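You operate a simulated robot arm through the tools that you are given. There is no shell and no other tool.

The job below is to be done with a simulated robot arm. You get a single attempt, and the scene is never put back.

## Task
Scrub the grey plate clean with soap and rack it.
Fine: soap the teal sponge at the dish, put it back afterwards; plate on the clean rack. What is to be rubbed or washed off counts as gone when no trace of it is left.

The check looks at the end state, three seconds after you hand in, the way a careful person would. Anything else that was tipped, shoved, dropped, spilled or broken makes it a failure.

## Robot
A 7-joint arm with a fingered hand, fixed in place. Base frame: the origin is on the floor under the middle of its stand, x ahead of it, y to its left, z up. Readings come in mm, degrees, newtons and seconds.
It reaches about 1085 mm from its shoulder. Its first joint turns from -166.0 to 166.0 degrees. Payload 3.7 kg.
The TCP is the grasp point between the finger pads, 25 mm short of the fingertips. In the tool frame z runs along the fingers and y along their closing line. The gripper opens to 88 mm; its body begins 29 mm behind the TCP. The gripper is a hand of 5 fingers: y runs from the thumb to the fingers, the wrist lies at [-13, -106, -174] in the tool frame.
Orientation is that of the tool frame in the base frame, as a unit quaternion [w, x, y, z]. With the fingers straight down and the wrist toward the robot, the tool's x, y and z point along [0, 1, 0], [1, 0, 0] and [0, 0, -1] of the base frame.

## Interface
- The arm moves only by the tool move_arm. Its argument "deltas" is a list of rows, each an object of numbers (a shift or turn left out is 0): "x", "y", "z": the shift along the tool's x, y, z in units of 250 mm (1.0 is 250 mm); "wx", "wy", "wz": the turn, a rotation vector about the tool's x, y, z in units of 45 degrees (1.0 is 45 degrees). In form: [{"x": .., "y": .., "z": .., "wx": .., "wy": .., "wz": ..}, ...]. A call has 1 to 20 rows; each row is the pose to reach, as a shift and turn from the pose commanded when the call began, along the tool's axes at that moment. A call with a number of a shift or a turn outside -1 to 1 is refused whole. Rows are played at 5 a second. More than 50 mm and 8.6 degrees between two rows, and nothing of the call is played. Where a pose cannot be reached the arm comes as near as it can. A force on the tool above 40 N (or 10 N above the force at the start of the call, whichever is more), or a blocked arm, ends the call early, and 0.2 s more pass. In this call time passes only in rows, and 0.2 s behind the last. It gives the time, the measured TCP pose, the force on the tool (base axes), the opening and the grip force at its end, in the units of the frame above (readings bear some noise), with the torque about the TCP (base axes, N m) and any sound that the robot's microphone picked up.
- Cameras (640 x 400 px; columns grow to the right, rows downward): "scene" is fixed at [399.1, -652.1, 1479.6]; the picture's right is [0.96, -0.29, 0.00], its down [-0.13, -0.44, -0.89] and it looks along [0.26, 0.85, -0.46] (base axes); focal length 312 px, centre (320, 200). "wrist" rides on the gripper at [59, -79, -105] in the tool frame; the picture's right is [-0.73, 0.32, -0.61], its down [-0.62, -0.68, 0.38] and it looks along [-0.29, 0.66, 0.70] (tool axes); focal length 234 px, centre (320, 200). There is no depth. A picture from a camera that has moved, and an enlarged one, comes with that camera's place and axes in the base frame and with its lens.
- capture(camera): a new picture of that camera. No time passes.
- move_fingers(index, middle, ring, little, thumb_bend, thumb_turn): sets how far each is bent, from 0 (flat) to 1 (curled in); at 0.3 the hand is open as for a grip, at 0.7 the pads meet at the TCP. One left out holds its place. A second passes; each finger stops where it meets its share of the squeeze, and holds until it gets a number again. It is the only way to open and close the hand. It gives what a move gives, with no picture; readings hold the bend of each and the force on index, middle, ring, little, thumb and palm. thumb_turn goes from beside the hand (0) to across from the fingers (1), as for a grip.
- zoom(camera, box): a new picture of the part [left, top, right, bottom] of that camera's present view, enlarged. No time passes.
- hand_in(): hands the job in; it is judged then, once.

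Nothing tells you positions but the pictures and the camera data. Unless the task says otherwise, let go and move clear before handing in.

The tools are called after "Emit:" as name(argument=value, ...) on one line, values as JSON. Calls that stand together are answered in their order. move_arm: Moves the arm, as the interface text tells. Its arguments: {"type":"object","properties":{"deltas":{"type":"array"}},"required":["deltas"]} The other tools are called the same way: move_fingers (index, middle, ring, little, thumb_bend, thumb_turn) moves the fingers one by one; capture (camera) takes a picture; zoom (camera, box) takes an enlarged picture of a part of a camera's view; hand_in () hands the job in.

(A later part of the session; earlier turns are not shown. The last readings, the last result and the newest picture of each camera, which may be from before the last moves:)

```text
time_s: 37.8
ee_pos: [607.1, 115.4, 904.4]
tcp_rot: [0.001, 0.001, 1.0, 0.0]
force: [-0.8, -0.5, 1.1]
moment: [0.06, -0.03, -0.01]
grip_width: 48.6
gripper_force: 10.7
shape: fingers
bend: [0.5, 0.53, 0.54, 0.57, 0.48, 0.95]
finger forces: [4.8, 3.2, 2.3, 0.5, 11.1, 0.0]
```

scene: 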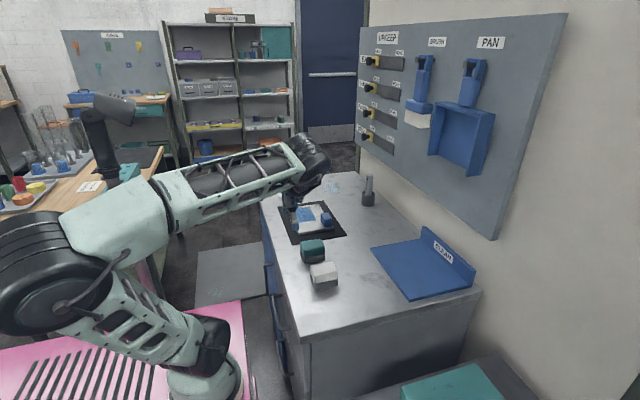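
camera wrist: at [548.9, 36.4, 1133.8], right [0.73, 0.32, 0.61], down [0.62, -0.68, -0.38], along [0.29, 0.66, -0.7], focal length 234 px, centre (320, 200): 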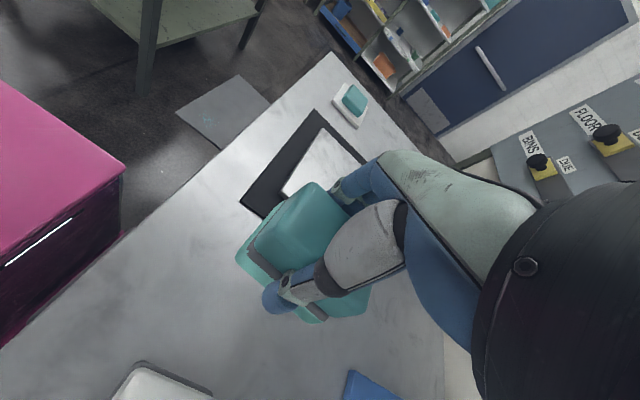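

Emit:
move_arm(deltas=[{"z": 0.003}])

Emit:
zoom(camera="scene", box=[270, 190, 370, 290])

```text
time_s: 38.2
ee_pos: [606.8, 117.0, 902.5]
tcp_rot: [0.0, 0.001, 1.0, 0.0]
force: [-1.0, -0.1, 6.0]
moment: [0.12, -0.04, -0.01]
grip_width: 48.9
gripper_force: 11.5
shape: fingers
bend: [0.5, 0.53, 0.54, 0.57, 0.48, 0.95]
finger forces: [4.9, 3.4, 2.7, 0.3, 11.8, 0.0]
```

```text
4.00 times, centred on (320, 240) of scene
camera zoom: at [399.1, -652.1, 1479.6], right [0.96, -0.29, 0.0], down [-0.13, -0.44, -0.89], along [0.26, 0.85, -0.46], focal length 1248 px, centre (320, 40)
```

zoom: 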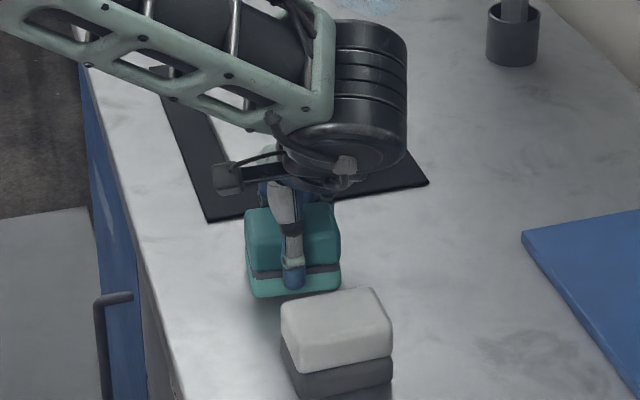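

The sponge rests on its original spot with 6 N of contact, so I'll open the hand in two stages.

Emit:
move_fingers(index=0.42, middle=0.42, ring=0.42, little=0.42, thumb_bend=0.42)

Emit:
move_fingers(index=0.3, middle=0.3, ring=0.3, little=0.3, thumb_bend=0.3)

Emit:
zoom(camera="scene", box=[270, 190, 370, 290])

Emit:
capture(camera="wrist")

```text
time_s: 39.2
ee_pos: [606.2, 116.1, 903.3]
tcp_rot: [0.0, 0.0, 1.0, 0.0]
force: [-0.9, -0.1, -0.3]
moment: [-0.03, 0.04, -0.02]
grip_width: 59.8
gripper_force: 0.6
shape: fingers
bend: [0.42, 0.42, 0.42, 0.42, 0.42, 0.97]
finger forces: [0.0, 0.0, 0.1, 0.0, 0.7, 0.0]
```

```text
time_s: 40.2
ee_pos: [606.6, 115.2, 902.2]
tcp_rot: [0.0, 0.0, 1.0, 0.0]
force: [0.4, -0.1, -0.2]
moment: [0.0, 0.01, 0.01]
grip_width: 84.2
gripper_force: 0.0
shape: fingers
bend: [0.3, 0.3, 0.3, 0.3, 0.3, 0.97]
finger forces: [0.0, 0.0, 0.0, 0.0, 0.0, 0.1]
```

```text
4.00 times, centred on (320, 240) of scene
camera zoom: at [399.1, -652.1, 1479.6], right [0.96, -0.29, 0.0], down [-0.13, -0.44, -0.89], along [0.26, 0.85, -0.46], focal length 1248 px, centre (320, 40)
```

zoom: 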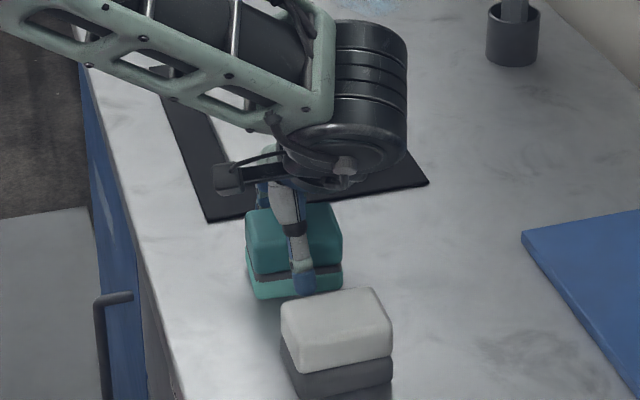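

```text
taken
camera wrist: at [549.4, 36.4, 1007.6], right [0.73, 0.32, 0.61], down [0.62, -0.68, -0.38], along [0.29, 0.66, -0.7], focal length 234 px, centre (320, 200)
```

wrist: 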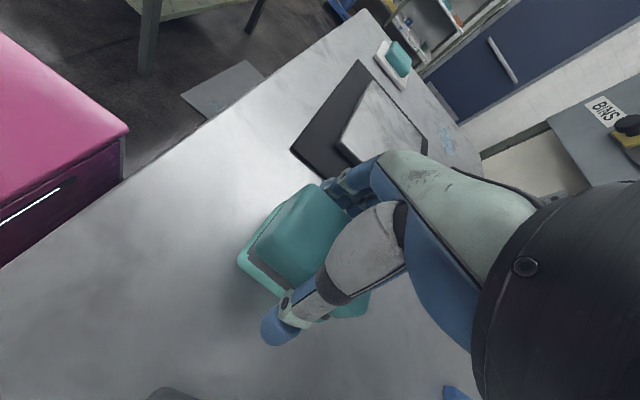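

The fingers are clear of the sponge. I'll rise straight up, then yaw the hand back 90° so it closes along x for the plate's handle.

Emit:
move_arm(deltas=[{"z": -0.05}, {"z": -0.12}, {"z": -0.22}, {"z": -0.36}, {"z": -0.5}])

Emit:
zoom(camera="scene", box=[280, 220, 360, 290])

Emit:
move_arm(deltas=[{"wz": 0.16}, {"wz": 0.33}, {"wz": 0.5}, {"wz": 0.67}, {"wz": 0.84}, {"wz": 1.0}])

Emit:
move_arm(deltas=[{"wz": 0.16}, {"wz": 0.33}, {"wz": 0.5}, {"wz": 0.67}, {"wz": 0.84}, {"wz": 1.0}])

Emit:
capture(camera="wrist")

Emit:
capture(camera="scene")

```text
time_s: 41.4
ee_pos: [606.2, 114.1, 1027.5]
tcp_rot: [0.0, 0.0, 1.0, 0.0]
force: [0.2, -0.3, -0.5]
moment: [-0.01, 0.0, 0.04]
grip_width: 84.7
gripper_force: 0.1
shape: fingers
bend: [0.3, 0.3, 0.3, 0.3, 0.3, 0.97]
finger forces: [0.1, 0.1, 0.0, 0.0, 0.0, 0.0]
```

```text
5.71 times, centred on (320, 255) of scene
camera zoom: at [399.1, -652.1, 1479.6], right [0.96, -0.29, 0.0], down [-0.13, -0.44, -0.89], along [0.26, 0.85, -0.46], focal length 1784 px, centre (320, -114)
```

zoom: 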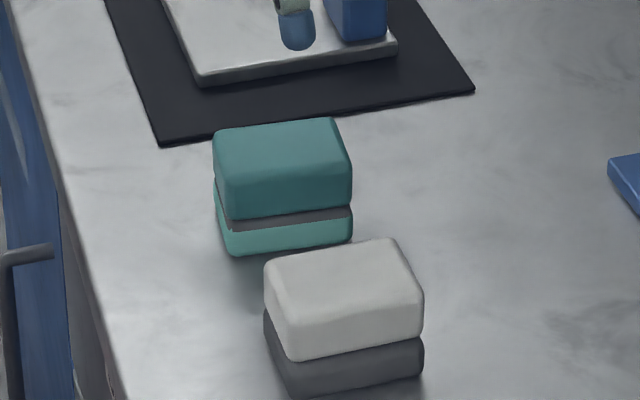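

```text
time_s: 42.8
ee_pos: [607.4, 115.7, 1027.0]
tcp_rot: [0.001, 0.385, 0.923, 0.0]
force: [0.5, -0.5, 0.0]
moment: [0.0, -0.02, 0.0]
grip_width: 84.3
gripper_force: 0.1
shape: fingers
bend: [0.3, 0.3, 0.3, 0.3, 0.3, 0.97]
finger forces: [0.0, 0.0, 0.0, 0.1, 0.1, 0.0]
```

```text
time_s: 44.2
ee_pos: [607.2, 115.9, 1027.7]
tcp_rot: [0.0, 0.709, 0.705, 0.0]
force: [-0.5, -0.8, 0.6]
moment: [0.02, 0.02, 0.01]
grip_width: 84.3
gripper_force: 0.0
shape: fingers
bend: [0.3, 0.3, 0.3, 0.3, 0.3, 0.97]
finger forces: [0.0, 0.0, 0.0, 0.0, 0.0, 0.0]
```

```text
taken
camera wrist: at [529.6, 174.0, 1132.6], right [0.32, -0.73, 0.61], down [-0.68, -0.62, -0.38], along [0.66, -0.29, -0.7], focal length 234 px, centre (320, 200)
```

wrist: 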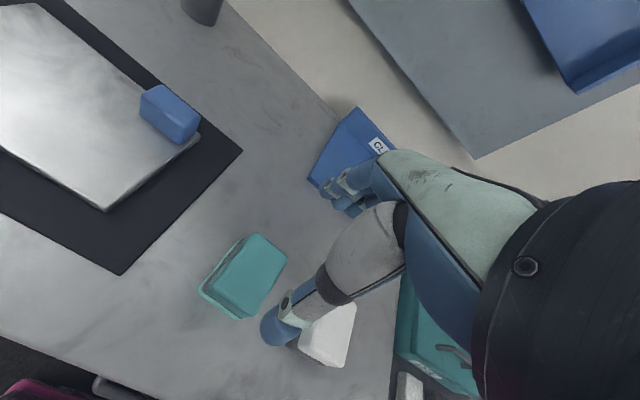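

```text
taken
```

scene: 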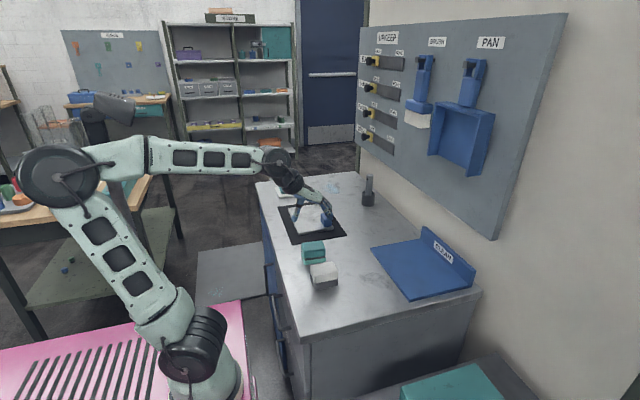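

The sponge is released and upright. It looks a few millimetres off its original spot, so I'll measure that and the handle from this view.

Emit:
zoom(camera="wrist", box=[170, 210, 370, 380])

Emit:
zoom(camera="wrist", box=[60, 50, 260, 220])

Emit:
zoom(camera="scene", box=[280, 225, 360, 295])

```text
2.35 times, centred on (270, 295) of wrist
camera zoom: at [529.6, 174.0, 1132.6], right [0.32, -0.73, 0.61], down [-0.68, -0.62, -0.38], along [0.66, -0.29, -0.7], focal length 551 px, centre (438, -24)
```

zoom: 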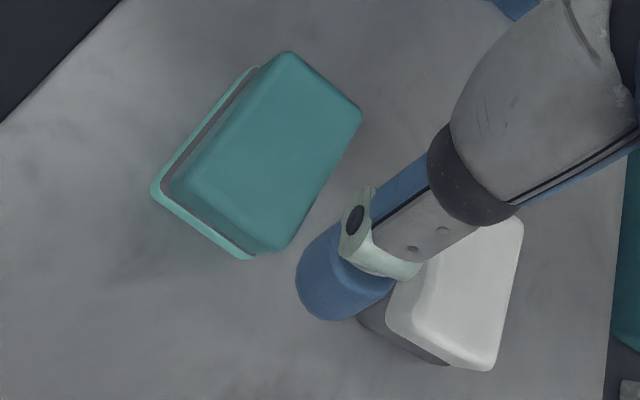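

```text
2.35 times, centred on (160, 135) of wrist
camera zoom: at [529.6, 174.0, 1132.6], right [0.32, -0.73, 0.61], down [-0.68, -0.62, -0.38], along [0.66, -0.29, -0.7], focal length 551 px, centre (696, 353)
```

zoom: 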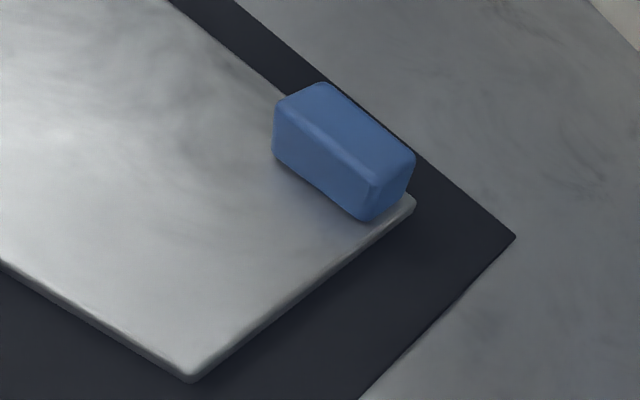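

```text
5.71 times, centred on (320, 260) of scene
camera zoom: at [399.1, -652.1, 1479.6], right [0.96, -0.29, 0.0], down [-0.13, -0.44, -0.89], along [0.26, 0.85, -0.46], focal length 1784 px, centre (320, -143)
```

zoom: 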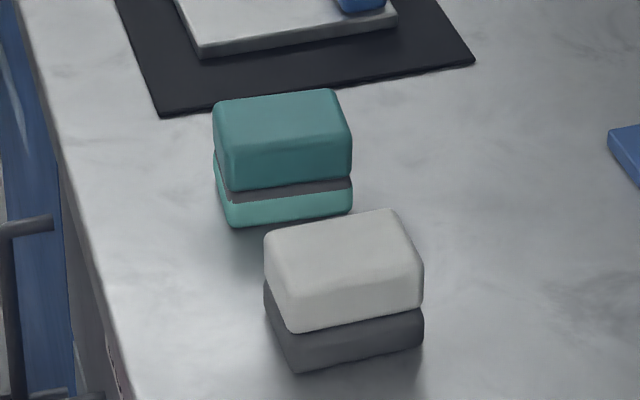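

The sponge sits within about 5–10 mm of where it was. The handle spans roughly x 695–720 and y 253–297, with its top near z 906, so I'll hover over its centre at (707.5, 274.5).

Emit:
move_arm(deltas=[{"x": 0.12, "y": 0.08}, {"x": 0.26, "y": 0.17}, {"x": 0.4, "y": 0.26}, {"x": 0.53, "y": 0.34}, {"x": 0.634, "y": 0.402}, {"x": 0.634, "y": 0.402, "z": 0.1}, {"x": 0.634, "y": 0.402, "z": 0.2}, {"x": 0.634, "y": 0.402, "z": 0.27}])

Emit:
capture(camera="wrist")

Emit:
zoom(camera="scene", box=[270, 160, 390, 250])

```text
time_s: 46.0
ee_pos: [706.2, 274.7, 960.6]
tcp_rot: [-0.001, 0.708, 0.707, 0.0]
force: [0.4, -0.1, 1.7]
moment: [0.02, 0.03, 0.04]
grip_width: 84.4
gripper_force: 0.2
shape: fingers
bend: [0.3, 0.3, 0.3, 0.3, 0.3, 0.97]
finger forces: [0.1, 0.1, 0.0, 0.1, 0.0, 0.0]
```

```text
taken
camera wrist: at [629.2, 332.8, 1064.9], right [0.32, -0.73, 0.61], down [-0.68, -0.62, -0.38], along [0.66, -0.29, -0.7], focal length 234 px, centre (320, 200)
```

wrist: 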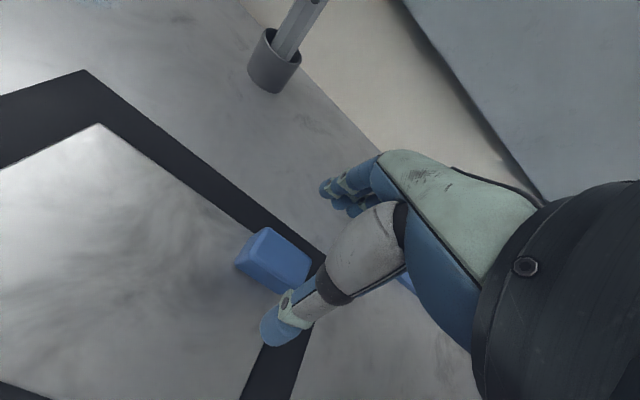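

```text
4.44 times, centred on (330, 205) of scene
camera zoom: at [399.1, -652.1, 1479.6], right [0.96, -0.29, 0.0], down [-0.13, -0.44, -0.89], along [0.26, 0.85, -0.46], focal length 1387 px, centre (276, 178)
```

zoom: 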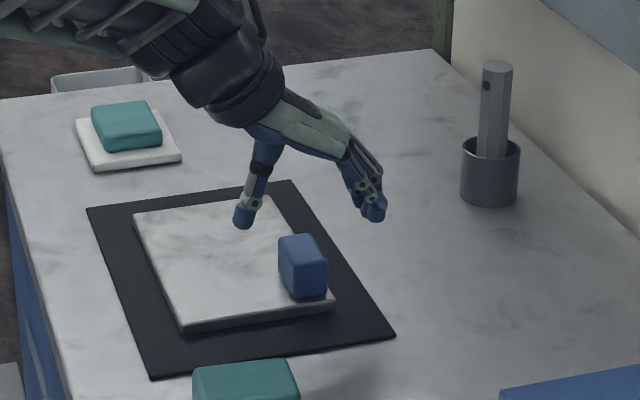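

The handle sits centred between thumb and fingers. I'll descend toward z 911 and check for contact.

Emit:
move_arm(deltas=[{"z": 0.06}, {"z": 0.11}, {"z": 0.15}, {"z": 0.18}, {"z": 0.198}])

Emit:
zoom(camera="scene", box=[290, 180, 370, 240])

Emit:
capture(camera="wrist")

```text
time_s: 47.2
ee_pos: [706.4, 274.6, 911.1]
tcp_rot: [0.0, 0.707, 0.707, 0.0]
force: [0.4, -0.2, 0.2]
moment: [0.02, -0.04, 0.0]
grip_width: 84.5
gripper_force: 0.1
shape: fingers
bend: [0.3, 0.3, 0.3, 0.3, 0.3, 0.97]
finger forces: [0.0, 0.0, 0.0, 0.0, 0.1, 0.0]
```

```text
6.67 times, centred on (330, 210) of scene
camera zoom: at [399.1, -652.1, 1479.6], right [0.96, -0.29, 0.0], down [-0.13, -0.44, -0.89], along [0.26, 0.85, -0.46], focal length 2081 px, centre (253, 133)
```

zoom: 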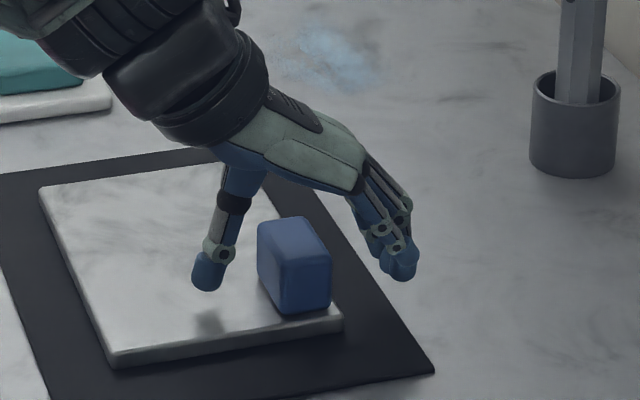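

```text
taken
camera wrist: at [629.9, 332.4, 1015.4], right [0.32, -0.73, 0.61], down [-0.68, -0.62, -0.38], along [0.66, -0.29, -0.7], focal length 234 px, centre (320, 200)
```

wrist: 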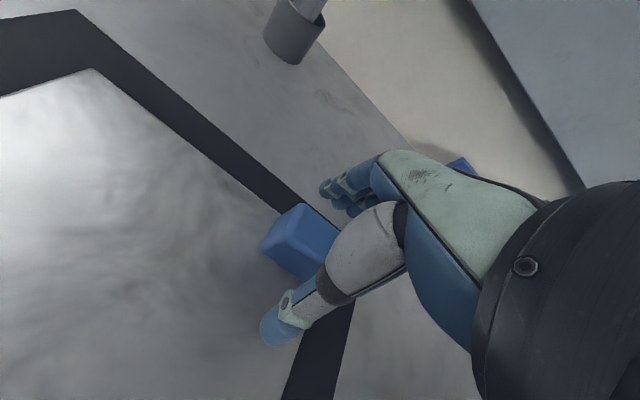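

There is about 10 mm of clearance between the thumb tip and the plate. I'll lower 5 mm more and close gently on the handle.

Emit:
move_arm(deltas=[{"z": 0.01}, {"z": 0.02}])

Emit:
move_fingers(index=0.52, middle=0.52, ring=0.52, little=0.52, thumb_bend=0.52)

Emit:
zoom(camera="scene", box=[290, 180, 370, 240])

Emit:
capture(camera="wrist")

```text
time_s: 47.8
ee_pos: [706.5, 273.6, 906.3]
tcp_rot: [0.0, 0.707, 0.708, 0.001]
force: [0.8, -0.2, 1.0]
moment: [0.01, -0.03, 0.01]
grip_width: 84.5
gripper_force: 0.2
shape: fingers
bend: [0.3, 0.3, 0.3, 0.3, 0.3, 0.97]
finger forces: [0.1, 0.1, 0.1, 0.0, 0.0, 0.0]
```

```text
time_s: 48.8
ee_pos: [707.8, 274.2, 904.8]
tcp_rot: [0.0, 0.707, 0.707, 0.0]
force: [0.6, -0.3, 0.3]
moment: [-0.02, -0.01, -0.02]
grip_width: 37.7
gripper_force: 0.0
shape: fingers
bend: [0.52, 0.52, 0.52, 0.52, 0.52, 0.97]
finger forces: [0.0, 0.0, 0.0, 0.0, 0.0, 0.1]
```

```text
6.67 times, centred on (330, 210) of scene
camera zoom: at [399.1, -652.1, 1479.6], right [0.96, -0.29, 0.0], down [-0.13, -0.44, -0.89], along [0.26, 0.85, -0.46], focal length 2081 px, centre (253, 133)
```

zoom: 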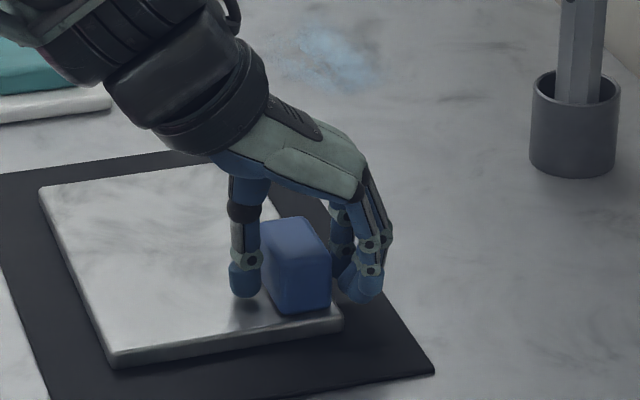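

```text
taken
camera wrist: at [630.0, 332.6, 1010.6], right [0.32, -0.73, 0.61], down [-0.68, -0.62, -0.38], along [0.66, -0.29, -0.7], focal length 234 px, centre (320, 200)
```

wrist: 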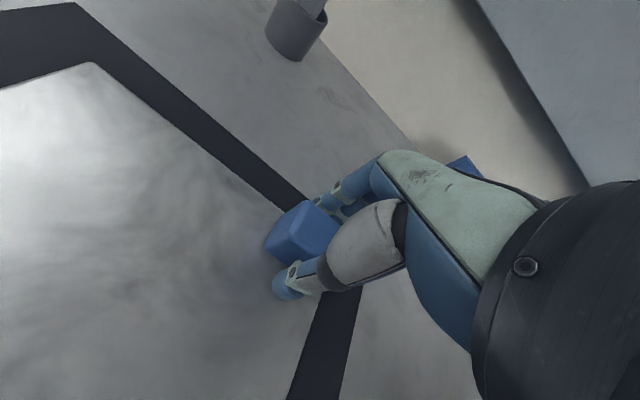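

The pads are almost on the handle. I'll close further to grip it.

Emit:
move_fingers(index=0.6, middle=0.6, ring=0.6, little=0.6, thumb_bend=0.6)

Emit:
zoom(camera="scene", box=[290, 180, 370, 240])

```text
time_s: 49.8
ee_pos: [706.6, 275.8, 905.6]
tcp_rot: [0.0, 0.707, 0.707, 0.0]
force: [-1.2, 0.4, 0.0]
moment: [0.01, -0.01, 0.03]
grip_width: 25.3
gripper_force: 1.9
shape: fingers
bend: [0.59, 0.59, 0.59, 0.6, 0.56, 0.97]
finger forces: [0.7, 0.7, 0.4, 0.0, 2.4, 0.0]
```

```text
6.67 times, centred on (330, 210) of scene
camera zoom: at [399.1, -652.1, 1479.6], right [0.96, -0.29, 0.0], down [-0.13, -0.44, -0.89], along [0.26, 0.85, -0.46], focal length 2081 px, centre (253, 133)
```

zoom: 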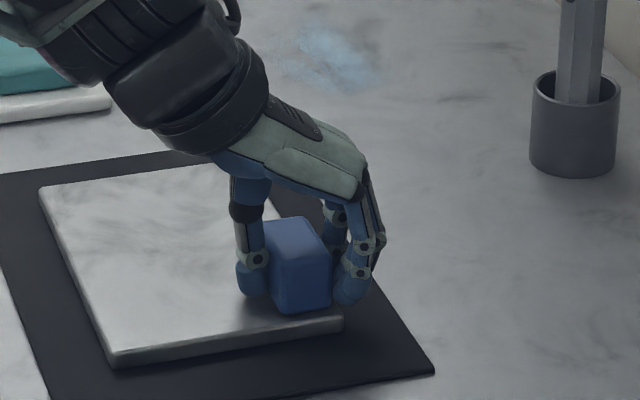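

Index, middle and ring are on the handle opposite the thumb. I'll firm up the squeeze and leave the little finger where it is.

Emit:
move_fingers(index=0.75, middle=0.75, ring=0.75, thumb_bend=0.75)

```text
time_s: 50.8
ee_pos: [707.4, 275.1, 905.5]
tcp_rot: [0.0, 0.706, 0.708, 0.0]
force: [0.2, -2.0, 0.6]
moment: [0.09, 0.1, 0.16]
grip_width: 22.7
gripper_force: 19.1
shape: fingers
bend: [0.73, 0.72, 0.72, 0.6, 0.56, 0.96]
finger forces: [7.2, 5.7, 6.0, 0.0, 18.6, 0.0]
```

The grip is now 19 N. I'll lift slightly and see how the plate behaves.

Emit:
move_arm(deltas=[{"z": -0.02}, {"z": -0.05}, {"z": -0.08}])

Emit:
zoom(camera="scene", box=[270, 160, 390, 250])

Emit:
capture(camera="wrist")

```text
time_s: 51.6
ee_pos: [706.9, 274.0, 926.8]
tcp_rot: [0.0, 0.708, 0.706, 0.001]
force: [0.0, -0.1, -4.7]
moment: [-0.24, -0.15, 0.1]
grip_width: 23.1
gripper_force: 19.9
shape: fingers
bend: [0.73, 0.73, 0.73, 0.6, 0.56, 0.94]
finger forces: [6.8, 5.8, 6.6, 0.0, 19.7, 0.0]
```

```text
4.44 times, centred on (330, 205) of scene
camera zoom: at [399.1, -652.1, 1479.6], right [0.96, -0.29, 0.0], down [-0.13, -0.44, -0.89], along [0.26, 0.85, -0.46], focal length 1387 px, centre (276, 178)
```

zoom: 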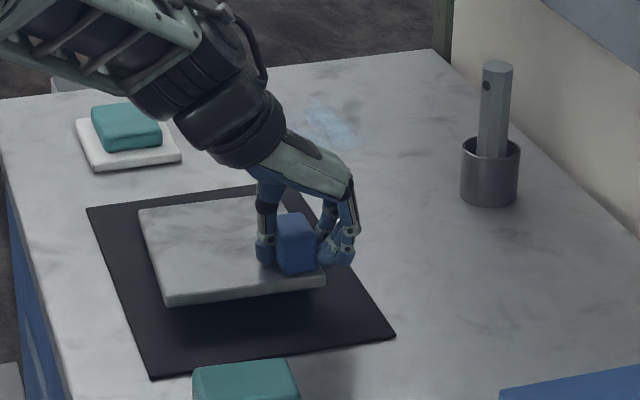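

```text
taken
camera wrist: at [629.9, 332.4, 1030.9], right [0.32, -0.73, 0.61], down [-0.68, -0.62, -0.38], along [0.66, -0.29, -0.7], focal length 234 px, centre (320, 200)
```

wrist: 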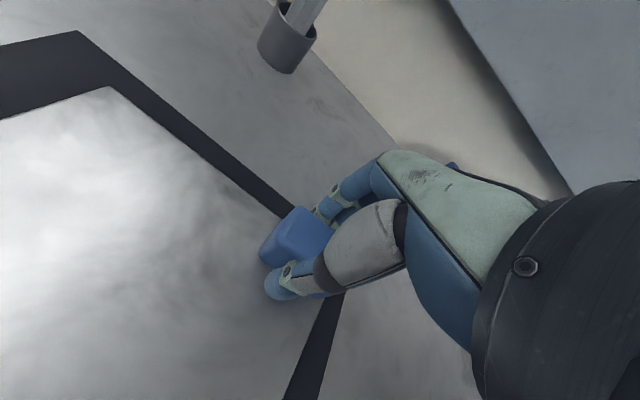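

The plate lifts, but its far (+y) side sags a little because the grip is off-centre. I'll set it back down flat, squeeze harder, and lift again.

Emit:
move_arm(deltas=[{"z": 0.03}, {"z": 0.06}, {"z": 0.08}])

Emit:
move_fingers(index=0.95, middle=0.95, ring=0.95, thumb_bend=0.95)

Emit:
zoom(camera="scene", box=[290, 180, 370, 240])

```text
time_s: 52.4
ee_pos: [708.6, 273.9, 905.6]
tcp_rot: [0.0, 0.708, 0.706, 0.0]
force: [0.7, -1.8, -2.4]
moment: [0.12, 0.06, 0.17]
grip_width: 22.7
gripper_force: 17.9
shape: fingers
bend: [0.73, 0.73, 0.73, 0.6, 0.57, 0.95]
finger forces: [7.4, 5.3, 5.2, 0.0, 17.6, 0.1]
```

```text
time_s: 53.4
ee_pos: [707.7, 274.4, 905.4]
tcp_rot: [0.0, 0.707, 0.707, 0.0]
force: [-1.0, 0.5, -1.9]
moment: [0.12, -0.06, 0.21]
grip_width: 23.9
gripper_force: 26.3
shape: fingers
bend: [0.75, 0.75, 0.75, 0.6, 0.54, 0.94]
finger forces: [8.0, 8.4, 9.2, 0.1, 26.6, 0.0]
```

```text
6.67 times, centred on (330, 210) of scene
camera zoom: at [399.1, -652.1, 1479.6], right [0.96, -0.29, 0.0], down [-0.13, -0.44, -0.89], along [0.26, 0.85, -0.46], focal length 2081 px, centre (253, 133)
```

zoom: 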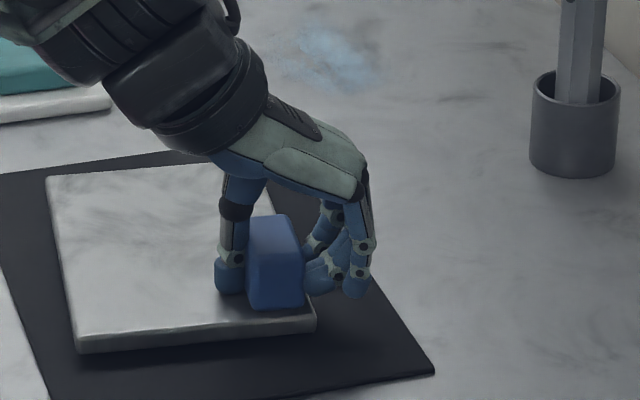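

The grip is up to about 26 N. I'll lift again and check the tilt.

Emit:
move_arm(deltas=[{"z": -0.02}, {"z": -0.05}, {"z": -0.08}, {"z": -0.12}])

Emit:
zoom(camera="scene", box=[270, 160, 390, 250])

Emit:
capture(camera="wrist")

```text
time_s: 54.4
ee_pos: [706.6, 274.4, 934.8]
tcp_rot: [0.0, 0.708, 0.706, -0.001]
force: [0.2, 0.4, -6.1]
moment: [-0.3, -0.22, 0.0]
grip_width: 24.1
gripper_force: 26.5
shape: fingers
bend: [0.75, 0.75, 0.76, 0.6, 0.54, 0.91]
finger forces: [8.2, 8.7, 9.3, 0.0, 26.2, 0.0]
```

```text
4.44 times, centred on (330, 205) of scene
camera zoom: at [399.1, -652.1, 1479.6], right [0.96, -0.29, 0.0], down [-0.13, -0.44, -0.89], along [0.26, 0.85, -0.46], focal length 1387 px, centre (276, 178)
```

zoom: 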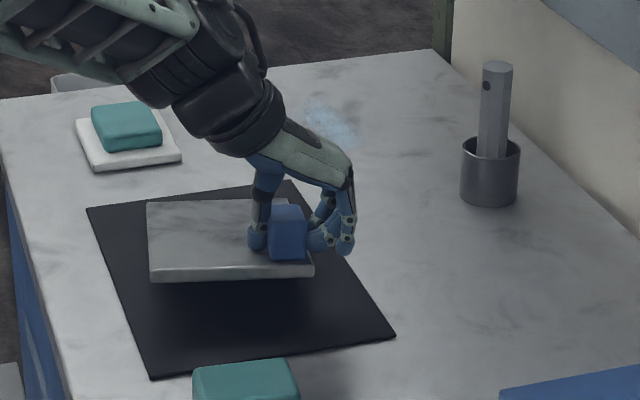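

```text
taken
camera wrist: at [629.7, 332.8, 1040.3], right [0.32, -0.73, 0.61], down [-0.68, -0.62, -0.38], along [0.66, -0.29, -0.7], focal length 234 px, centre (320, 200)
```

wrist: 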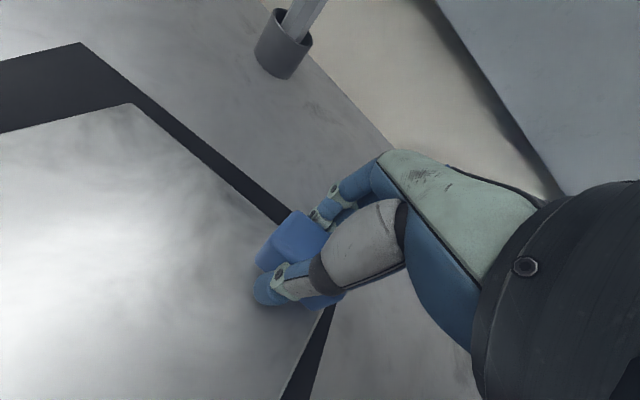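

The plate weighs about 7 N and pivots in the grip, with its far (+y) edge hanging low. I plan to let it hang at a modest tilt and then lay it down far edge first on the rack. I'll lift a bit more and check that it settles.

Emit:
move_arm(deltas=[{"z": -0.03}, {"z": -0.06}, {"z": -0.1}, {"z": -0.14}, {"z": -0.18}])

Emit:
zoom(camera="scene", box=[270, 150, 390, 240])

Emit:
capture(camera="wrist")

```text
time_s: 55.6
ee_pos: [706.7, 273.6, 980.3]
tcp_rot: [0.0, 0.708, 0.707, 0.0]
force: [-0.1, -0.2, -6.8]
moment: [-0.36, -0.29, 0.01]
grip_width: 24.1
gripper_force: 26.7
shape: fingers
bend: [0.75, 0.75, 0.76, 0.6, 0.54, 0.9]
finger forces: [8.2, 8.6, 9.7, 0.0, 26.3, 0.0]
```

```text
4.44 times, centred on (330, 195) of scene
camera zoom: at [399.1, -652.1, 1479.6], right [0.96, -0.29, 0.0], down [-0.13, -0.44, -0.89], along [0.26, 0.85, -0.46], focal length 1387 px, centre (276, 222)
```

zoom: 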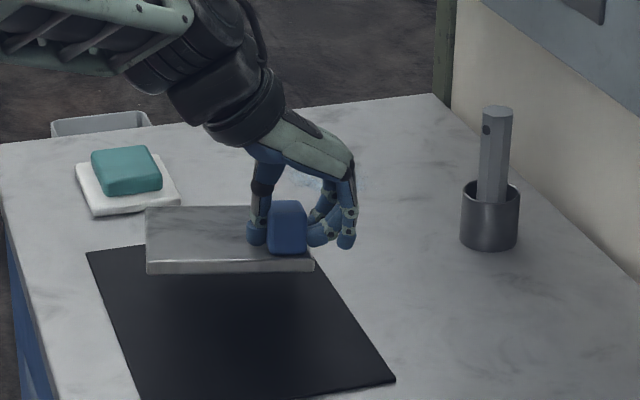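

```text
taken
camera wrist: at [629.5, 332.5, 1085.4], right [0.32, -0.73, 0.61], down [-0.68, -0.62, -0.38], along [0.66, -0.29, -0.7], focal length 234 px, centre (320, 200)
```

wrist: 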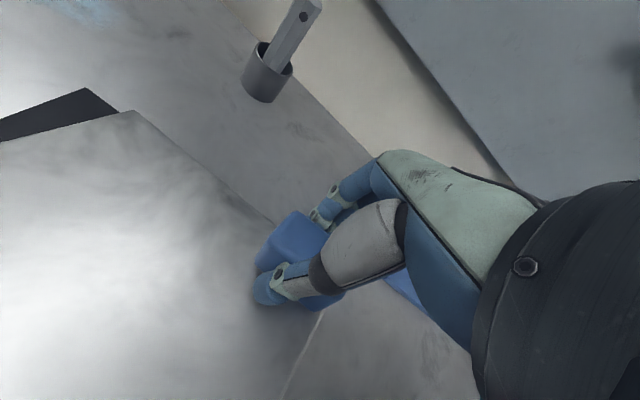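

The plate now hangs fully free and steady, at 6.8 N, tilted about 16° and yawed about 7°. I'll raise it well above the sponges and move it slowly toward the rack.

Emit:
move_arm(deltas=[{"z": -0.03}, {"z": -0.08}, {"z": -0.14}, {"z": -0.2}, {"z": -0.26}, {"z": -0.3}, {"z": -0.32}])

Emit:
move_arm(deltas=[{"x": -0.03, "y": 0.015}, {"x": -0.09, "y": 0.05}, {"x": -0.17, "y": 0.09}, {"x": -0.26, "y": 0.14}, {"x": -0.35, "y": 0.19}, {"x": -0.44, "y": 0.24}, {"x": -0.53, "y": 0.29}, {"x": -0.61, "y": 0.33}, {"x": -0.67, "y": 0.36}, {"x": -0.698, "y": 0.37}])

Emit:
capture(camera="wrist")

Emit:
capture(camera="scene")

```text
time_s: 57.2
ee_pos: [706.6, 274.1, 1060.9]
tcp_rot: [0.0, 0.708, 0.707, 0.001]
force: [-0.1, 1.2, -6.5]
moment: [-0.37, -0.25, 0.02]
grip_width: 24.0
gripper_force: 27.1
shape: fingers
bend: [0.75, 0.75, 0.76, 0.6, 0.53, 0.9]
finger forces: [8.3, 8.7, 9.7, 0.0, 26.4, 0.0]
```

```text
time_s: 59.4
ee_pos: [800.2, 99.7, 1060.7]
tcp_rot: [0.0, 0.707, 0.707, 0.0]
force: [0.4, 0.1, -5.9]
moment: [-0.37, -0.25, -0.04]
grip_width: 24.0
gripper_force: 26.2
shape: fingers
bend: [0.75, 0.75, 0.76, 0.6, 0.53, 0.9]
finger forces: [8.4, 8.6, 9.3, 0.0, 26.2, 0.0]
```

```text
taken
camera wrist: at [722.9, 158.0, 1165.5], right [0.32, -0.73, 0.61], down [-0.68, -0.62, -0.38], along [0.66, -0.29, -0.7], focal length 234 px, centre (320, 200)
```

wrist: 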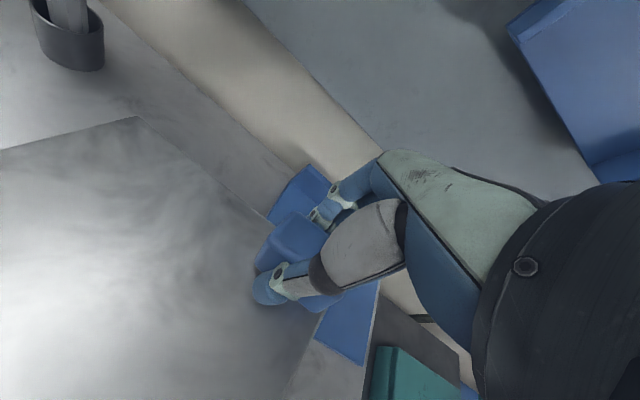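

```text
taken
```

scene: 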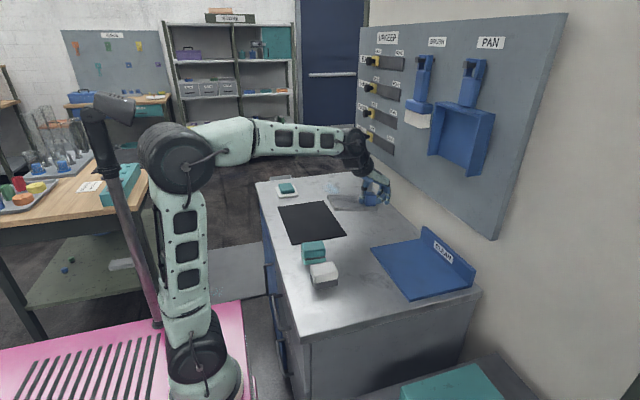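

The grip is stable. I'll look at the rack more closely from both cameras to fix its corners.

Emit:
zoom(camera="scene", box=[340, 210, 500, 310])

Emit:
zoom(camera="wrist", box=[230, 140, 430, 380])

Emit:
zoom(camera="scene", box=[310, 160, 410, 225])

```text
4.00 times, centred on (420, 260) of scene
camera zoom: at [399.1, -652.1, 1479.6], right [0.96, -0.29, 0.0], down [-0.13, -0.44, -0.89], along [0.26, 0.85, -0.46], focal length 1248 px, centre (-80, -40)
```

zoom: 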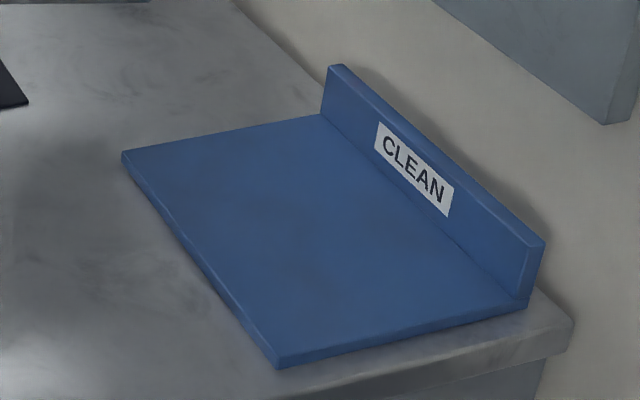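

```text
1.67 times, centred on (330, 260) of wrist
camera zoom: at [722.9, 158.0, 1165.5], right [0.32, -0.73, 0.61], down [-0.68, -0.62, -0.38], along [0.66, -0.29, -0.7], focal length 390 px, centre (303, 100)
```

zoom: 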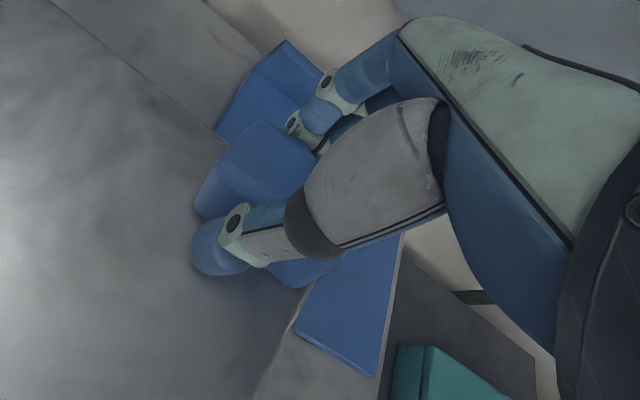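

```text
6.15 times, centred on (360, 192) of scene
camera zoom: at [399.1, -652.1, 1479.6], right [0.96, -0.29, 0.0], down [-0.13, -0.44, -0.89], along [0.26, 0.85, -0.46], focal length 1921 px, centre (74, 246)
```

zoom: 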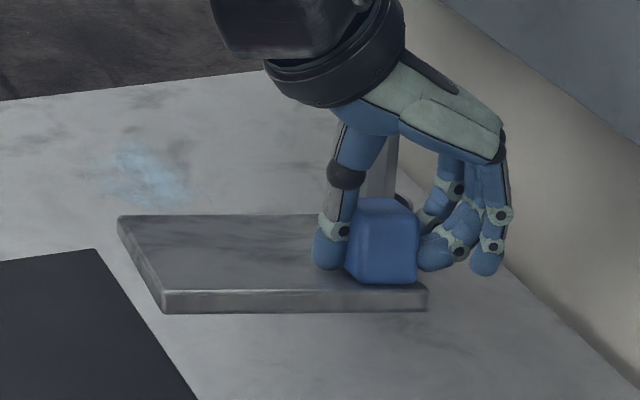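

The rack surface spans about x 799–987 and y −138–98. The plate hangs yawed about 16° clockwise and tilted about 23°. I'll turn the hand +16° to square it up, then carry it over the rack.

Emit:
move_arm(deltas=[{"wz": -0.05}, {"wz": -0.12}, {"wz": -0.2}, {"wz": -0.28}, {"wz": -0.33}, {"wz": -0.356}])

Emit:
move_arm(deltas=[{"x": -0.03, "y": 0.01}, {"x": -0.09, "y": 0.033}, {"x": -0.17, "y": 0.062}, {"x": -0.26, "y": 0.095}, {"x": -0.35, "y": 0.128}, {"x": -0.44, "y": 0.161}, {"x": -0.53, "y": 0.194}, {"x": -0.62, "y": 0.227}, {"x": -0.7, "y": 0.257}, {"x": -0.77, "y": 0.282}, {"x": -0.809, "y": 0.2965}, {"x": -0.809, "y": 0.2965, "z": 0.03}, {"x": -0.809, "y": 0.2965, "z": 0.06}])

Emit:
capture(camera="wrist")

Emit:
capture(camera="scene")

Emit:
zoom(camera="scene", box=[340, 170, 500, 310])

```text
time_s: 60.8
ee_pos: [798.8, 100.3, 1061.5]
tcp_rot: [0.0, 0.602, 0.799, 0.0]
force: [0.0, -0.1, -4.9]
moment: [-0.28, -0.4, 0.02]
grip_width: 23.9
gripper_force: 25.6
shape: fingers
bend: [0.75, 0.75, 0.76, 0.6, 0.53, 0.9]
finger forces: [8.6, 8.7, 9.2, 0.0, 26.1, 0.1]
```

```text
time_s: 63.6
ee_pos: [924.9, -75.3, 1044.7]
tcp_rot: [-0.001, 0.602, 0.799, 0.0]
force: [-0.4, 0.5, -6.2]
moment: [-0.23, -0.34, -0.01]
grip_width: 23.6
gripper_force: 26.3
shape: fingers
bend: [0.75, 0.75, 0.76, 0.6, 0.53, 0.9]
finger forces: [8.6, 8.7, 9.2, 0.1, 26.2, 0.1]
```

```text
taken
camera wrist: at [836.3, -40.8, 1150.0], right [0.51, -0.61, 0.61], down [-0.48, -0.79, -0.38], along [0.71, -0.1, -0.7], focal length 234 px, centre (320, 200)
```

wrist: 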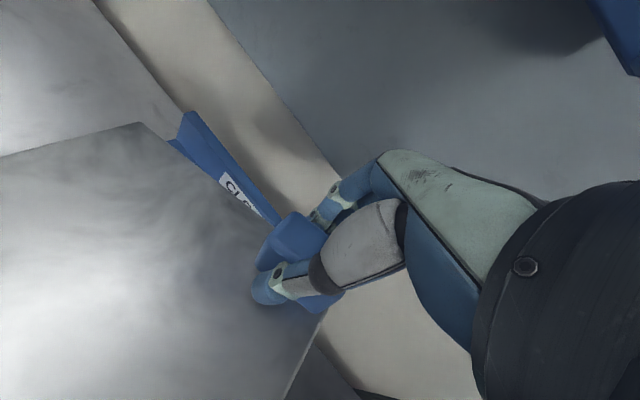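

```text
taken
```

scene: 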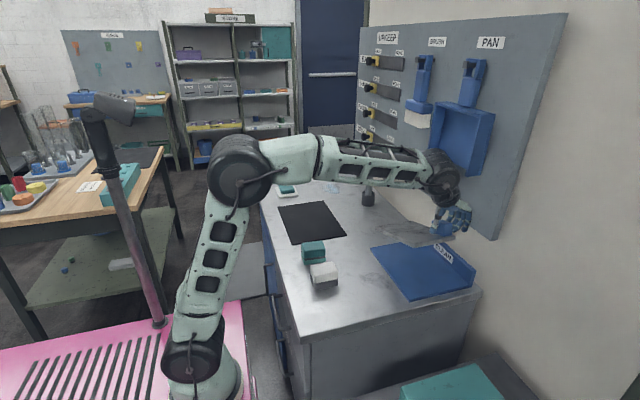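

```text
2.86 times, centred on (420, 240) of scene
camera zoom: at [399.1, -652.1, 1479.6], right [0.96, -0.29, 0.0], down [-0.13, -0.44, -0.89], along [0.26, 0.85, -0.46], focal length 892 px, centre (34, 86)
```

zoom: 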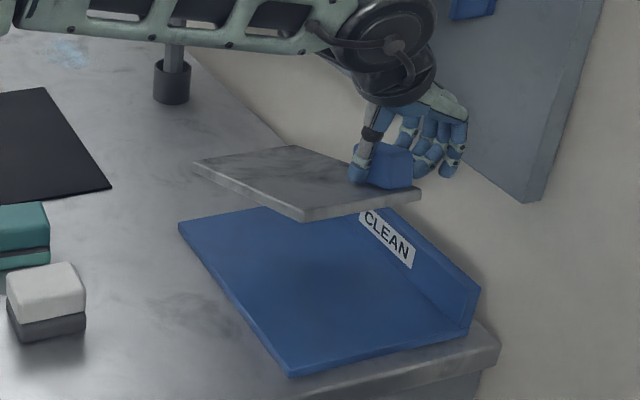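

The plate is squared to the rack, with its far edge about 18° lower. I'll descend until the far edge is just above the rack surface.

Emit:
move_arm(deltas=[{"x": -0.002, "y": 0.007, "z": 0.04}, {"x": -0.0044, "y": 0.0154, "z": 0.09}, {"x": -0.0044, "y": 0.0154, "z": 0.14}, {"x": -0.0044, "y": 0.0154, "z": 0.19}, {"x": -0.0044, "y": 0.0154, "z": 0.23}])

Emit:
zoom(camera="scene", box=[350, 190, 490, 310])

Emit:
capture(camera="wrist")

```text
time_s: 64.8
ee_pos: [930.6, -75.7, 987.0]
tcp_rot: [0.001, 0.601, 0.799, 0.0]
force: [-0.1, -0.1, -4.8]
moment: [-0.23, -0.34, -0.05]
grip_width: 23.9
gripper_force: 26.1
shape: fingers
bend: [0.75, 0.75, 0.76, 0.6, 0.53, 0.9]
finger forces: [8.8, 8.8, 9.0, 0.0, 26.1, 0.0]
```

```text
3.33 times, centred on (420, 250) of scene
camera zoom: at [399.1, -652.1, 1479.6], right [0.96, -0.29, 0.0], down [-0.13, -0.44, -0.89], along [0.26, 0.85, -0.46], focal length 1040 px, centre (-13, 33)
```

zoom: 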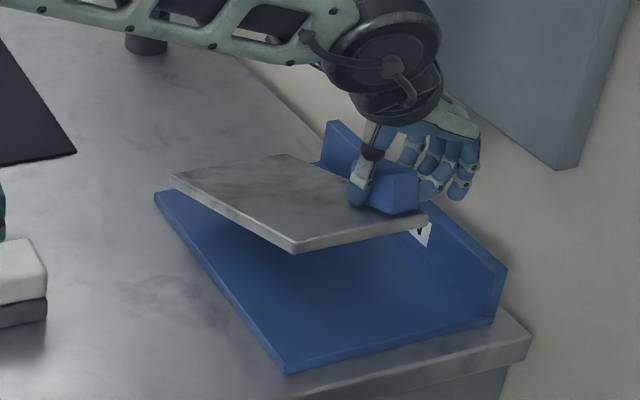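

```text
taken
camera wrist: at [840.0, -40.9, 1092.3], right [0.51, -0.61, 0.61], down [-0.48, -0.79, -0.38], along [0.71, -0.1, -0.7], focal length 234 px, centre (320, 200)
```

wrist: 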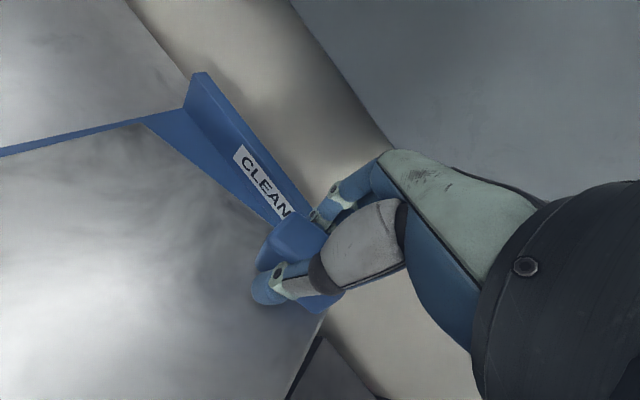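

The far edge hovers about 18 mm above the rack. I'll creep down until it touches.

Emit:
move_arm(deltas=[{"z": 0.02}, {"z": 0.04}, {"z": 0.052}])

Emit:
move_arm(deltas=[{"z": 0.012}, {"z": 0.024}])

Emit:
zoom(camera="scene", box=[350, 190, 490, 310])

```text
time_s: 65.6
ee_pos: [930.5, -74.2, 974.7]
tcp_rot: [0.0, 0.602, 0.798, 0.0]
force: [-0.1, 0.5, -6.9]
moment: [-0.24, -0.33, 0.0]
grip_width: 23.7
gripper_force: 26.9
shape: fingers
bend: [0.75, 0.75, 0.76, 0.6, 0.53, 0.9]
finger forces: [8.5, 8.7, 9.2, 0.0, 26.1, 0.0]
```

```text
time_s: 66.2
ee_pos: [929.3, -73.9, 968.3]
tcp_rot: [0.0, 0.601, 0.799, -0.001]
force: [-0.3, -0.2, -5.5]
moment: [-0.24, -0.34, -0.01]
grip_width: 24.1
gripper_force: 26.6
shape: fingers
bend: [0.75, 0.75, 0.76, 0.6, 0.53, 0.9]
finger forces: [8.5, 8.7, 9.3, 0.0, 26.1, 0.0]
```

```text
3.33 times, centred on (420, 250) of scene
camera zoom: at [399.1, -652.1, 1479.6], right [0.96, -0.29, 0.0], down [-0.13, -0.44, -0.89], along [0.26, 0.85, -0.46], focal length 1040 px, centre (-13, 33)
```

zoom: 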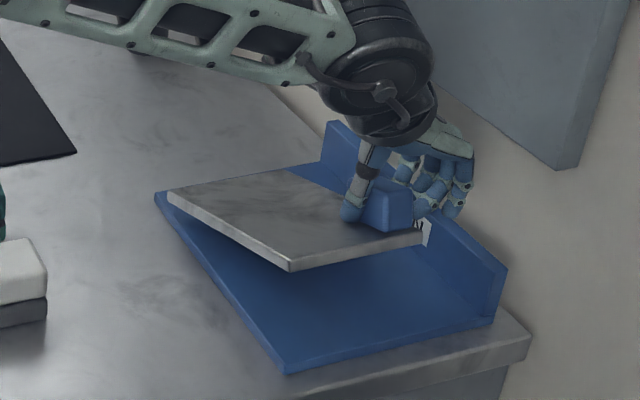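

The plate is still about 3° off and its left edge is close to the rack's border. I'll turn 3° back and then continue lowering while watching the forces.

Emit:
move_arm(deltas=[{"wz": 0.035}, {"wz": 0.067}])

Emit:
move_arm(deltas=[{"z": 0.012}, {"z": 0.024}])

Emit:
move_arm(deltas=[{"z": 0.012}, {"z": 0.024}])

Emit:
zoom(camera="scene", box=[350, 190, 490, 310])

```text
time_s: 66.8
ee_pos: [930.7, -73.6, 967.7]
tcp_rot: [0.0, 0.623, 0.782, 0.0]
force: [1.0, -0.2, -6.4]
moment: [-0.24, -0.32, 0.0]
grip_width: 24.0
gripper_force: 25.7
shape: fingers
bend: [0.75, 0.75, 0.76, 0.6, 0.53, 0.9]
finger forces: [8.4, 8.6, 9.5, 0.0, 26.2, 0.1]
```

```text
time_s: 67.4
ee_pos: [930.8, -74.2, 961.9]
tcp_rot: [0.0, 0.623, 0.783, -0.001]
force: [-0.4, 0.6, -5.7]
moment: [-0.24, -0.35, -0.01]
grip_width: 23.7
gripper_force: 25.9
shape: fingers
bend: [0.75, 0.75, 0.76, 0.6, 0.53, 0.9]
finger forces: [8.6, 8.6, 9.2, 0.0, 26.0, 0.0]
```

```text
time_s: 68.0
ee_pos: [930.8, -74.3, 957.1]
tcp_rot: [0.0, 0.623, 0.782, 0.0]
force: [0.2, -1.5, -4.8]
moment: [-0.18, -0.3, 0.0]
grip_width: 23.9
gripper_force: 26.2
shape: fingers
bend: [0.75, 0.76, 0.76, 0.6, 0.53, 0.9]
finger forces: [9.0, 9.0, 8.5, 0.1, 26.4, 0.1]
```

```text
3.33 times, centred on (420, 250) of scene
camera zoom: at [399.1, -652.1, 1479.6], right [0.96, -0.29, 0.0], down [-0.13, -0.44, -0.89], along [0.26, 0.85, -0.46], focal length 1040 px, centre (-13, 33)
```

zoom: 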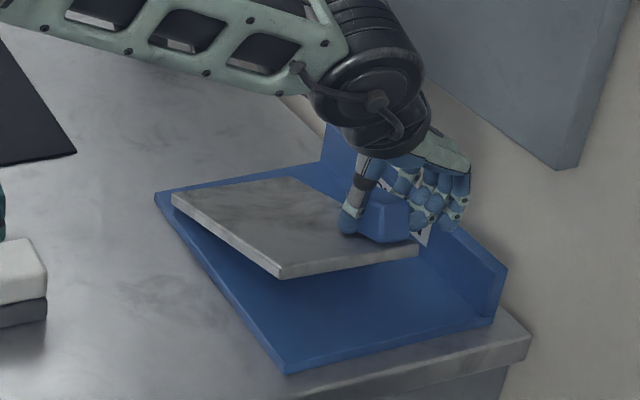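

The far edge has touched, as the moment is easing. I'll lay the plate down gradually, drifting slightly in −y so the edge doesn't push the rack.

Emit:
move_arm(deltas=[{"z": 0.01, "x": -0.0026, "y": -0.0006}, {"z": 0.02, "x": -0.0052, "y": -0.0012}, {"z": 0.03, "x": -0.0078, "y": -0.0018}, {"z": 0.04, "x": -0.0104, "y": -0.0024}])

Emit:
zoom(camera="scene", box=[350, 190, 490, 310])

```text
time_s: 69.0
ee_pos: [930.4, -77.3, 946.5]
tcp_rot: [0.0, 0.622, 0.783, 0.0]
force: [-1.0, -0.5, -3.1]
moment: [0.08, -0.33, 0.08]
grip_width: 23.8
gripper_force: 27.0
shape: fingers
bend: [0.75, 0.75, 0.76, 0.6, 0.54, 0.9]
finger forces: [10.4, 8.7, 7.4, 0.1, 27.1, 0.0]
```

```text
3.33 times, centred on (420, 250) of scene
camera zoom: at [399.1, -652.1, 1479.6], right [0.96, -0.29, 0.0], down [-0.13, -0.44, -0.89], along [0.26, 0.85, -0.46], focal length 1040 px, centre (-13, 33)
```

zoom: 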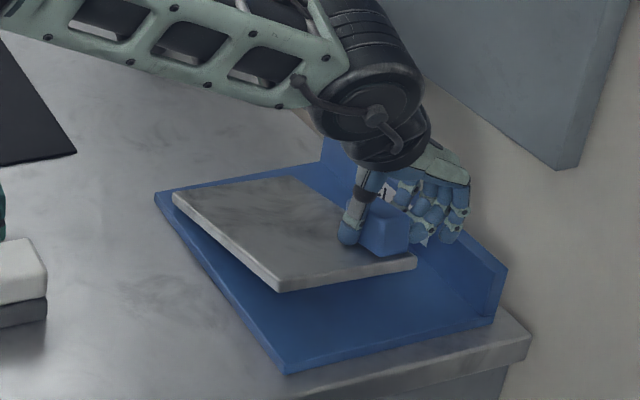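

The plate is pivoting down smoothly with its back edge resting in place. I'll continue.

Emit:
move_arm(deltas=[{"z": 0.01, "x": -0.0026, "y": -0.0006}, {"z": 0.02, "x": -0.0052, "y": -0.0012}, {"z": 0.03, "x": -0.0078, "y": -0.0018}, {"z": 0.04, "x": -0.0104, "y": -0.0024}])

Emit:
move_arm(deltas=[{"z": 0.01, "x": -0.0026, "y": -0.0006}, {"z": 0.02, "x": -0.0052, "y": -0.0012}, {"z": 0.03, "x": -0.0078, "y": -0.0018}])

Emit:
zoom(camera="scene", box=[350, 190, 490, 310])

Emit:
capture(camera="wrist")

```text
time_s: 70.0
ee_pos: [930.3, -79.9, 936.6]
tcp_rot: [0.0, 0.623, 0.782, 0.0]
force: [-0.8, -0.8, -2.3]
moment: [0.17, -0.28, 0.15]
grip_width: 23.9
gripper_force: 27.6
shape: fingers
bend: [0.76, 0.75, 0.76, 0.6, 0.54, 0.91]
finger forces: [11.5, 8.6, 6.9, 0.0, 27.6, 0.0]
```

```text
time_s: 70.8
ee_pos: [930.5, -82.1, 929.3]
tcp_rot: [-0.001, 0.623, 0.782, 0.0]
force: [-0.9, -0.2, -2.7]
moment: [0.22, -0.32, 0.17]
grip_width: 23.8
gripper_force: 27.0
shape: fingers
bend: [0.76, 0.75, 0.76, 0.6, 0.54, 0.91]
finger forces: [11.5, 8.5, 6.8, 0.0, 28.0, 0.0]
```

```text
3.33 times, centred on (420, 250) of scene
camera zoom: at [399.1, -652.1, 1479.6], right [0.96, -0.29, 0.0], down [-0.13, -0.44, -0.89], along [0.26, 0.85, -0.46], focal length 1040 px, centre (-13, 33)
```

zoom: 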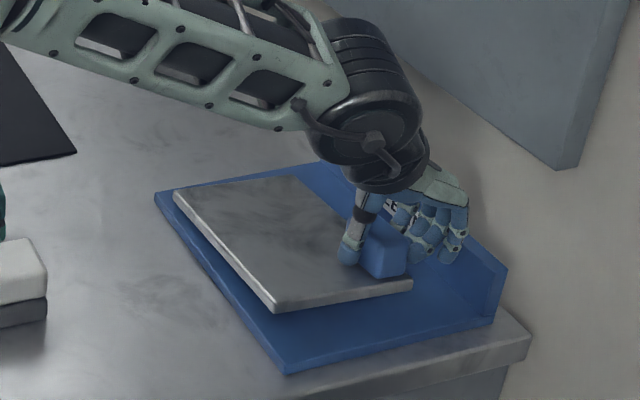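

```text
taken
camera wrist: at [841.8, -42.3, 1034.4], right [0.48, -0.64, 0.61], down [-0.52, -0.76, -0.38], along [0.71, -0.14, -0.7], focal length 234 px, centre (320, 200)
```

wrist: 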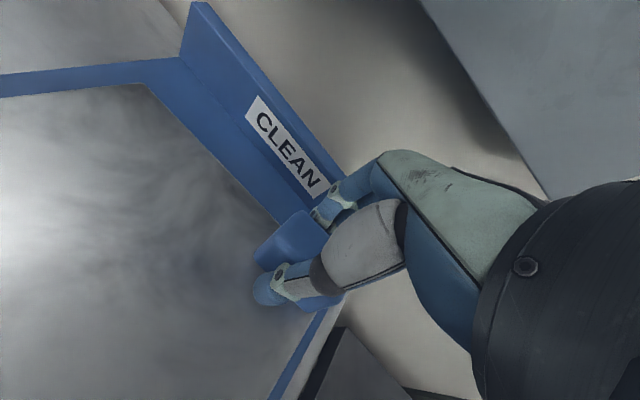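

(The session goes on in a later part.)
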